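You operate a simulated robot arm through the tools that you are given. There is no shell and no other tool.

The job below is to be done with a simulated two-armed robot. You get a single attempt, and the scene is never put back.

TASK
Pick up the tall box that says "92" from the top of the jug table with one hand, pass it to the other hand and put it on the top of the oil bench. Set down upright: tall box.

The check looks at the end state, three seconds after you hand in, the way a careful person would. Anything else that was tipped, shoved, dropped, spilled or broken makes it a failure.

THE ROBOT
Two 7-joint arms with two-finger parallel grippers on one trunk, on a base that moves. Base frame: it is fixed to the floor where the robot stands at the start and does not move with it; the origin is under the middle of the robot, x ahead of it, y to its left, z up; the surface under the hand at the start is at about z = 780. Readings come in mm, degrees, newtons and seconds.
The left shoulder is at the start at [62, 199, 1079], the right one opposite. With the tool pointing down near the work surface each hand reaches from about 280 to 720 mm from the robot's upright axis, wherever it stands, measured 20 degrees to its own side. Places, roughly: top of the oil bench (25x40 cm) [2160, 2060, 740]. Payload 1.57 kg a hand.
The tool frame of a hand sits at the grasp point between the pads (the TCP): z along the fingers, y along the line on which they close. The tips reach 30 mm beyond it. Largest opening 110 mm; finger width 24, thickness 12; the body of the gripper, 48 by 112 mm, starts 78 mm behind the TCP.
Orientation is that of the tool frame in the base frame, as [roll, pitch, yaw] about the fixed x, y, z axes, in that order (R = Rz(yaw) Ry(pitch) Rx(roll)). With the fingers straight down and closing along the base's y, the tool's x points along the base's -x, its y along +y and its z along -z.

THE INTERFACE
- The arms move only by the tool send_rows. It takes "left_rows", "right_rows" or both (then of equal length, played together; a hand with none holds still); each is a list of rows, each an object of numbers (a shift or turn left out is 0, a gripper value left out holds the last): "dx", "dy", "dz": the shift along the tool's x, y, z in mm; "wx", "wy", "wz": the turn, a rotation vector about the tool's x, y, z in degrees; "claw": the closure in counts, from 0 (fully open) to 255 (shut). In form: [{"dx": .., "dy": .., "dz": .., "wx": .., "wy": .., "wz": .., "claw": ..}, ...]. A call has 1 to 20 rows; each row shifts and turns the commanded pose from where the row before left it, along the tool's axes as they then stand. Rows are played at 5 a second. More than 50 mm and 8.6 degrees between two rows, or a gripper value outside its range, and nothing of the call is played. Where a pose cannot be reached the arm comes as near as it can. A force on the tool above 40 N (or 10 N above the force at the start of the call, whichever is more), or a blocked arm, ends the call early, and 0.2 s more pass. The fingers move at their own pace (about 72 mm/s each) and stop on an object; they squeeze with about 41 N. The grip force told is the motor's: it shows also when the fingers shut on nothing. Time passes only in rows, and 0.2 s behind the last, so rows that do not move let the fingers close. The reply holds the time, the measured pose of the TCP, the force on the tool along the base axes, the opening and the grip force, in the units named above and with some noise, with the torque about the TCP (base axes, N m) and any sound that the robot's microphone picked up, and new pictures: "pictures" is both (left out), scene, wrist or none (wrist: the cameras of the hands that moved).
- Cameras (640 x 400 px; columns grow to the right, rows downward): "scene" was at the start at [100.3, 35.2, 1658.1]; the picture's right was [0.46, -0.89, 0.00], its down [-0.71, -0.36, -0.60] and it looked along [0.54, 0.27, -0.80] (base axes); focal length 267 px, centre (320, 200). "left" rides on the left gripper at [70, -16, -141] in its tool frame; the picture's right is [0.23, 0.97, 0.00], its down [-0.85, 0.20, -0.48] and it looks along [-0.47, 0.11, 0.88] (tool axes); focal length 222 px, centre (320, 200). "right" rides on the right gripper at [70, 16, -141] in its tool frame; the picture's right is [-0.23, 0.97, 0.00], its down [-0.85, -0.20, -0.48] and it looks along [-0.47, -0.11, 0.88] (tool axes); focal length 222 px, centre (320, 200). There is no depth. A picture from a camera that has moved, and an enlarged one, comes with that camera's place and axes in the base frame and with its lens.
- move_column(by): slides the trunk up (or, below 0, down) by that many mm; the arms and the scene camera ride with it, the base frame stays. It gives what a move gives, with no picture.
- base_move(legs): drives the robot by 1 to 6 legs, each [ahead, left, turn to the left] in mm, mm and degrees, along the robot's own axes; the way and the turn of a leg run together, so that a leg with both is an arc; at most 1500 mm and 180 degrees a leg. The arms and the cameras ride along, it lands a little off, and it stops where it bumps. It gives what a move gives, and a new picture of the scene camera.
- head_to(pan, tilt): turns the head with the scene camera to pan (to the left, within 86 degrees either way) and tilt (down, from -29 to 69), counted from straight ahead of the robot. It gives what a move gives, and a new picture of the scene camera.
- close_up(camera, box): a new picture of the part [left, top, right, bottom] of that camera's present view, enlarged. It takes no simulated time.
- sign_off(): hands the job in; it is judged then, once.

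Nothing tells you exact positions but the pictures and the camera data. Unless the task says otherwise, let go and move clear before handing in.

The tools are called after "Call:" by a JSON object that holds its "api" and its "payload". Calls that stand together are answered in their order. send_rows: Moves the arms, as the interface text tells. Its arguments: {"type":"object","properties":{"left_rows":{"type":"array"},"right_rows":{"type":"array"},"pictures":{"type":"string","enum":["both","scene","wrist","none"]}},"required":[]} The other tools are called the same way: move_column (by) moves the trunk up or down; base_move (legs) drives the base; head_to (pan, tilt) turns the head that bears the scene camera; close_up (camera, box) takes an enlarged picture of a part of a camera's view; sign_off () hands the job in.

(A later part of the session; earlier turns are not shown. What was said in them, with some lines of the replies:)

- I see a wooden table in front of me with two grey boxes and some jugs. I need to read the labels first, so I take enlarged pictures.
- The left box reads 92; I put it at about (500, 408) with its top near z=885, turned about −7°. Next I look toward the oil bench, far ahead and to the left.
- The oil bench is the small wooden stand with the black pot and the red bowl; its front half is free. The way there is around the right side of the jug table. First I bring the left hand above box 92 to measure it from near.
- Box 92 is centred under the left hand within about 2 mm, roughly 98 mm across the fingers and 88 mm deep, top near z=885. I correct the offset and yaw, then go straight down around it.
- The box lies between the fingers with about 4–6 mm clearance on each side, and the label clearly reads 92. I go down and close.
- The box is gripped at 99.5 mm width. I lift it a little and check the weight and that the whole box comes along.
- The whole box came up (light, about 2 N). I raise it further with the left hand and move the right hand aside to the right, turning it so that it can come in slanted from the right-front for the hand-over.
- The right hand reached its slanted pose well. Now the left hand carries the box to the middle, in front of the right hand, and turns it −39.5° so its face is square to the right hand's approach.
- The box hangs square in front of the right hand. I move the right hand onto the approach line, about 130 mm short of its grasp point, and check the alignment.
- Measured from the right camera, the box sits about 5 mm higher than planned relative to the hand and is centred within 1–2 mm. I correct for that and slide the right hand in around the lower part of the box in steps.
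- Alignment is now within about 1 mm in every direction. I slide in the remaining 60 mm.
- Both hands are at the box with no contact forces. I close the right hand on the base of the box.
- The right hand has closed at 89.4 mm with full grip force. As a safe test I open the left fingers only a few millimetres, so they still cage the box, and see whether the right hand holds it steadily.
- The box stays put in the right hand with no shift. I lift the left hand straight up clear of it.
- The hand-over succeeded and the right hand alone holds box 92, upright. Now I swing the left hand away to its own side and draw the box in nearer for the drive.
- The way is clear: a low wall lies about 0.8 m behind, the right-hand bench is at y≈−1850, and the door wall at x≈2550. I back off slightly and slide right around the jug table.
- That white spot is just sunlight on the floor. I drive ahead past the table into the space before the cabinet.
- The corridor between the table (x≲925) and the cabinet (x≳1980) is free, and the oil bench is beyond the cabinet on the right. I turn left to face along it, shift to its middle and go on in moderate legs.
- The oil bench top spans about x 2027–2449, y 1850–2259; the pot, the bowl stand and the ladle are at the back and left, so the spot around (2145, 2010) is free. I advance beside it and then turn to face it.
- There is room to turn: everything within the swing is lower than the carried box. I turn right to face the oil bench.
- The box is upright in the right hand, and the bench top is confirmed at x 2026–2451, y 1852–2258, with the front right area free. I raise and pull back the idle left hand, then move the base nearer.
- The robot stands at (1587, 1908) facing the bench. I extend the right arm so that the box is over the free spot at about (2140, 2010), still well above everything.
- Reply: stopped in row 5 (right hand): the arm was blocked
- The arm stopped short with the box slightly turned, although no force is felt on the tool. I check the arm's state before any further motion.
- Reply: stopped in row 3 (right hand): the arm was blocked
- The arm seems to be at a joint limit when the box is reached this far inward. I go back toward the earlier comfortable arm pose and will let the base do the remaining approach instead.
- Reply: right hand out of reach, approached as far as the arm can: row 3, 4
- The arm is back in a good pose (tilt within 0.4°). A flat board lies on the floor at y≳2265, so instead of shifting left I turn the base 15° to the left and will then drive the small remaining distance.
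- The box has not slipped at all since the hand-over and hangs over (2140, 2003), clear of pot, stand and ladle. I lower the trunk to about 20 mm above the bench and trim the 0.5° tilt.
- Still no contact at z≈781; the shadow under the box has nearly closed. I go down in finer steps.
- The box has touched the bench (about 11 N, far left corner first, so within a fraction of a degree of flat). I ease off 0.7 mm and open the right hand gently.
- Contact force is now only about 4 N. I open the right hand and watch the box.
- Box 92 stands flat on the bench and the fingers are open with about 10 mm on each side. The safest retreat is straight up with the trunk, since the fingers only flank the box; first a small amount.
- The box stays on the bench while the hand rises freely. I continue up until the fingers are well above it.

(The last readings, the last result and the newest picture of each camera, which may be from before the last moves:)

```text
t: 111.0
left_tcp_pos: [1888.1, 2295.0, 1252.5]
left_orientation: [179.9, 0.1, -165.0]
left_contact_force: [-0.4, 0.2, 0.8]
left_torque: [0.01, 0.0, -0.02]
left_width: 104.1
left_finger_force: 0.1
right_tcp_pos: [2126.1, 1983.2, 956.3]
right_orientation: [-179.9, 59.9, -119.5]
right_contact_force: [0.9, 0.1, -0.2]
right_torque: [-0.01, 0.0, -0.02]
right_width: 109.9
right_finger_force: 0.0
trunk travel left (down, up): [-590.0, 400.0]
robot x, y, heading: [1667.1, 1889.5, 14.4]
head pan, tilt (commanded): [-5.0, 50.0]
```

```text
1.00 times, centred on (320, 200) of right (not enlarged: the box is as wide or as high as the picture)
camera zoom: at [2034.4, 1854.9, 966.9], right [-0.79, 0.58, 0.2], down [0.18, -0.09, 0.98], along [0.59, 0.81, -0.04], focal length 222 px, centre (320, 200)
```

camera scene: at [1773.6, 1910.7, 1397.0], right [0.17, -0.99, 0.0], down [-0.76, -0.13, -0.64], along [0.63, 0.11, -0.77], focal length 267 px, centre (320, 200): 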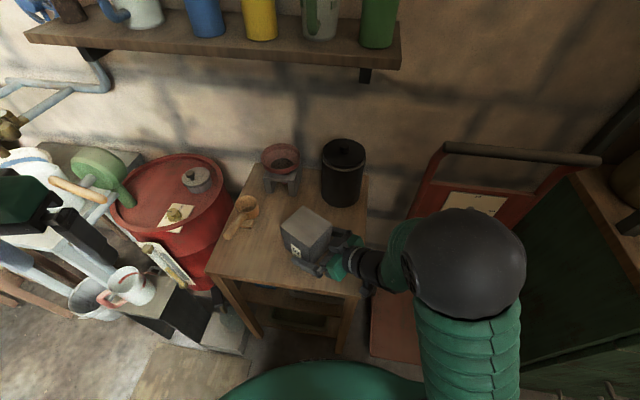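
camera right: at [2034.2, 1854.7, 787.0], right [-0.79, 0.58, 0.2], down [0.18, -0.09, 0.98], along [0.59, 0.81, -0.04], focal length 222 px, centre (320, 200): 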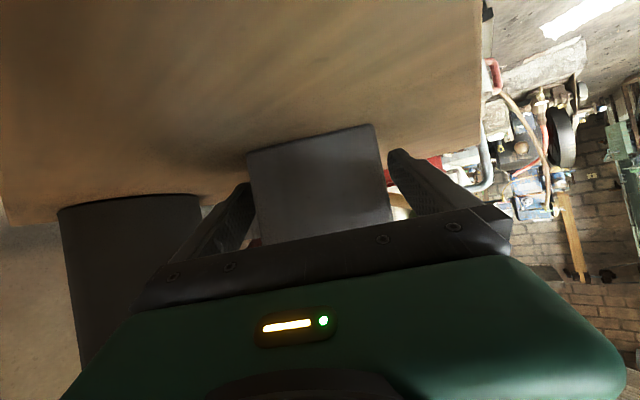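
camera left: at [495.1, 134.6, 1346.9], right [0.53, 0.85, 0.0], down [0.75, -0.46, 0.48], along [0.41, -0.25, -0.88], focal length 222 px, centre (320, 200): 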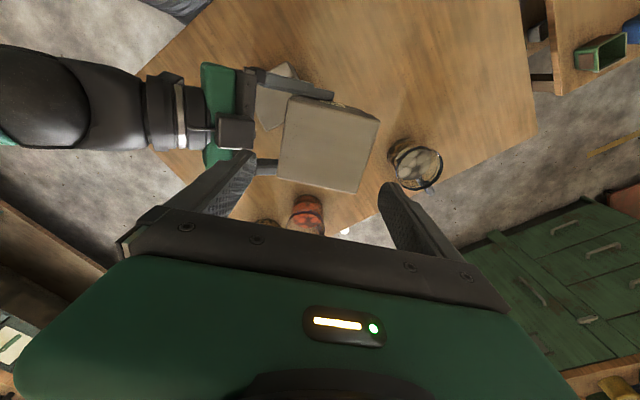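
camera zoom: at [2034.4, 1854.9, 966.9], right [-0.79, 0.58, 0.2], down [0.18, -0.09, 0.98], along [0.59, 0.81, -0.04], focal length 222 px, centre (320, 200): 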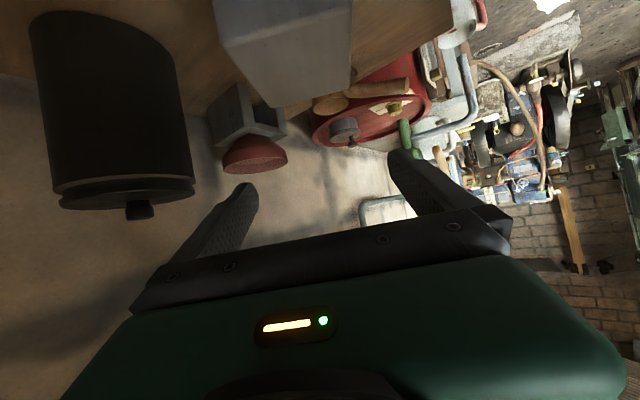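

The box stands alone on the bench. I back the base off so both hands are clear, then take a last look.

Call:
{"api": "base_move", "payload": {"legs": [[-250, 0, 0]]}}

Call:
{"api": "head_to", "payload": {"pan": 0, "tilt": 40}}

Call:
{"api": "close_up", "payload": {"camera": "scene", "box": [200, 130, 440, 310]}}

```text
t: 112.8
left_tcp_pos: [1644.0, 2232.9, 1252.8]
left_orientation: [179.9, 0.2, -165.1]
left_contact_force: [-1.0, 0.1, 0.1]
left_torque: [-0.02, 0.01, -0.01]
left_width: 104.0
left_finger_force: 0.1
right_tcp_pos: [1882.7, 1919.6, 955.9]
right_orientation: [-179.9, 59.9, -119.5]
right_contact_force: [-0.4, 0.7, 0.4]
right_torque: [0.05, -0.01, -0.02]
right_width: 110.2
right_finger_force: 0.0
trunk travel left (down, up): [-590.0, 400.0]
robot x, y, heading: [1420.0, 1823.1, 14.5]
head pan, tilt (commanded): [-5.0, 50.0]
camera scene: at [1530.7, 1848.0, 1576.8], right [0.17, -0.99, 0.0], down [-0.76, -0.13, -0.64], along [0.63, 0.11, -0.77], focal length 267 px, centre (320, 200)
```

scene: 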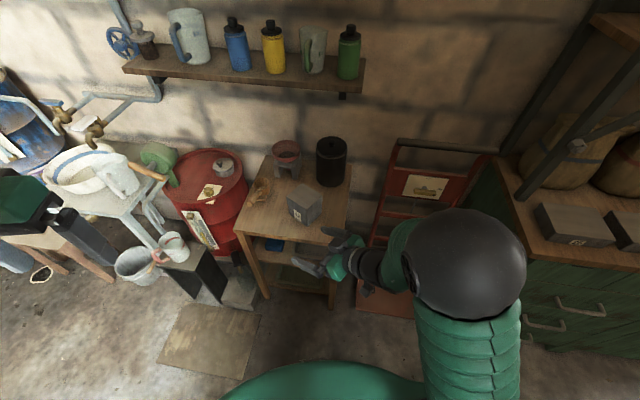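

```text
t: 113.5
left_tcp_pos: [1641.5, 2232.4, 1252.6]
left_orientation: [179.9, 0.4, -165.2]
left_contact_force: [0.4, -1.0, 0.0]
left_torque: [-0.02, -0.01, -0.03]
left_width: 104.0
left_finger_force: 0.0
right_tcp_pos: [1880.8, 1920.0, 956.7]
right_orientation: [-179.7, 60.0, -119.5]
right_contact_force: [0.7, 0.5, 0.1]
right_torque: [-0.01, 0.0, 0.02]
right_width: 110.0
right_finger_force: 0.1
trunk travel left (down, up): [-590.0, 400.0]
robot x, y, heading: [1420.5, 1829.3, 14.3]
head pan, tilt (commanded): [0.0, 40.0]
camera scene: at [1534.5, 1855.9, 1591.2], right [0.25, -0.97, 0.0], down [-0.62, -0.16, -0.77], along [0.74, 0.19, -0.64], focal length 267 px, centre (320, 200)
```

scene: 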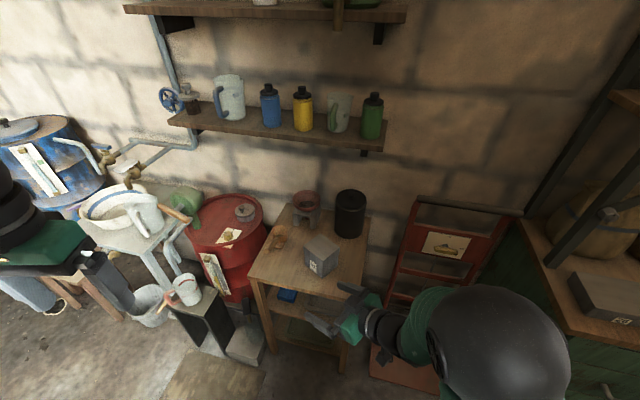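

```text
2.22 times, centred on (320, 220) of scene
camera zoom: at [1534.5, 1855.9, 1591.2], right [0.25, -0.97, 0.0], down [-0.62, -0.16, -0.77], along [0.74, 0.19, -0.64], focal length 594 px, centre (320, 156)
```

zoom: 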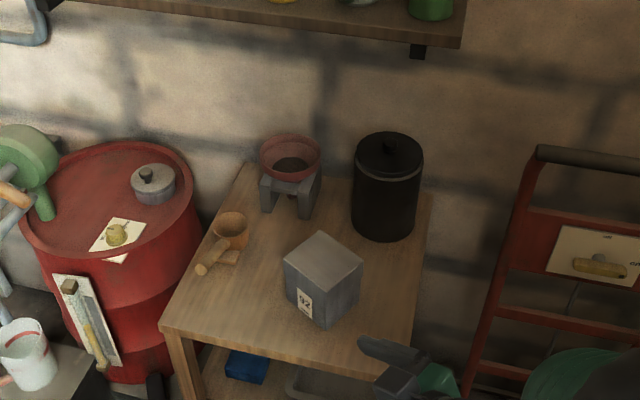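

Box 92 stands upright on the oil bench in the free front area. The pot, bowl stand and ladle have not moved, and both hands are open and clear, so I hand the job in.

Call:
{"api": "sign_off", "payload": {}}

```text
The job is handed in.
```

The tall box marked "92" is standing upright on top of the oil bench, at about (2140, 2003) in the free front area.

The left hand picked it up from the jug table and handed it to the right hand in the air. The right hand carried it around the table and set it down. The box did not slip in the grip.

In the last picture the pot, bowl stand and ladle on the bench were where they had been. The 57 box and the jugs were untouched when I last saw the jug table. Both hands are open and the robot has backed off about 25 cm.

The right arm stopped once above the bench when it reached too far inward, probably at a joint limit. Nothing was touched. I brought it back and used the base and trunk for the rest of the approach.
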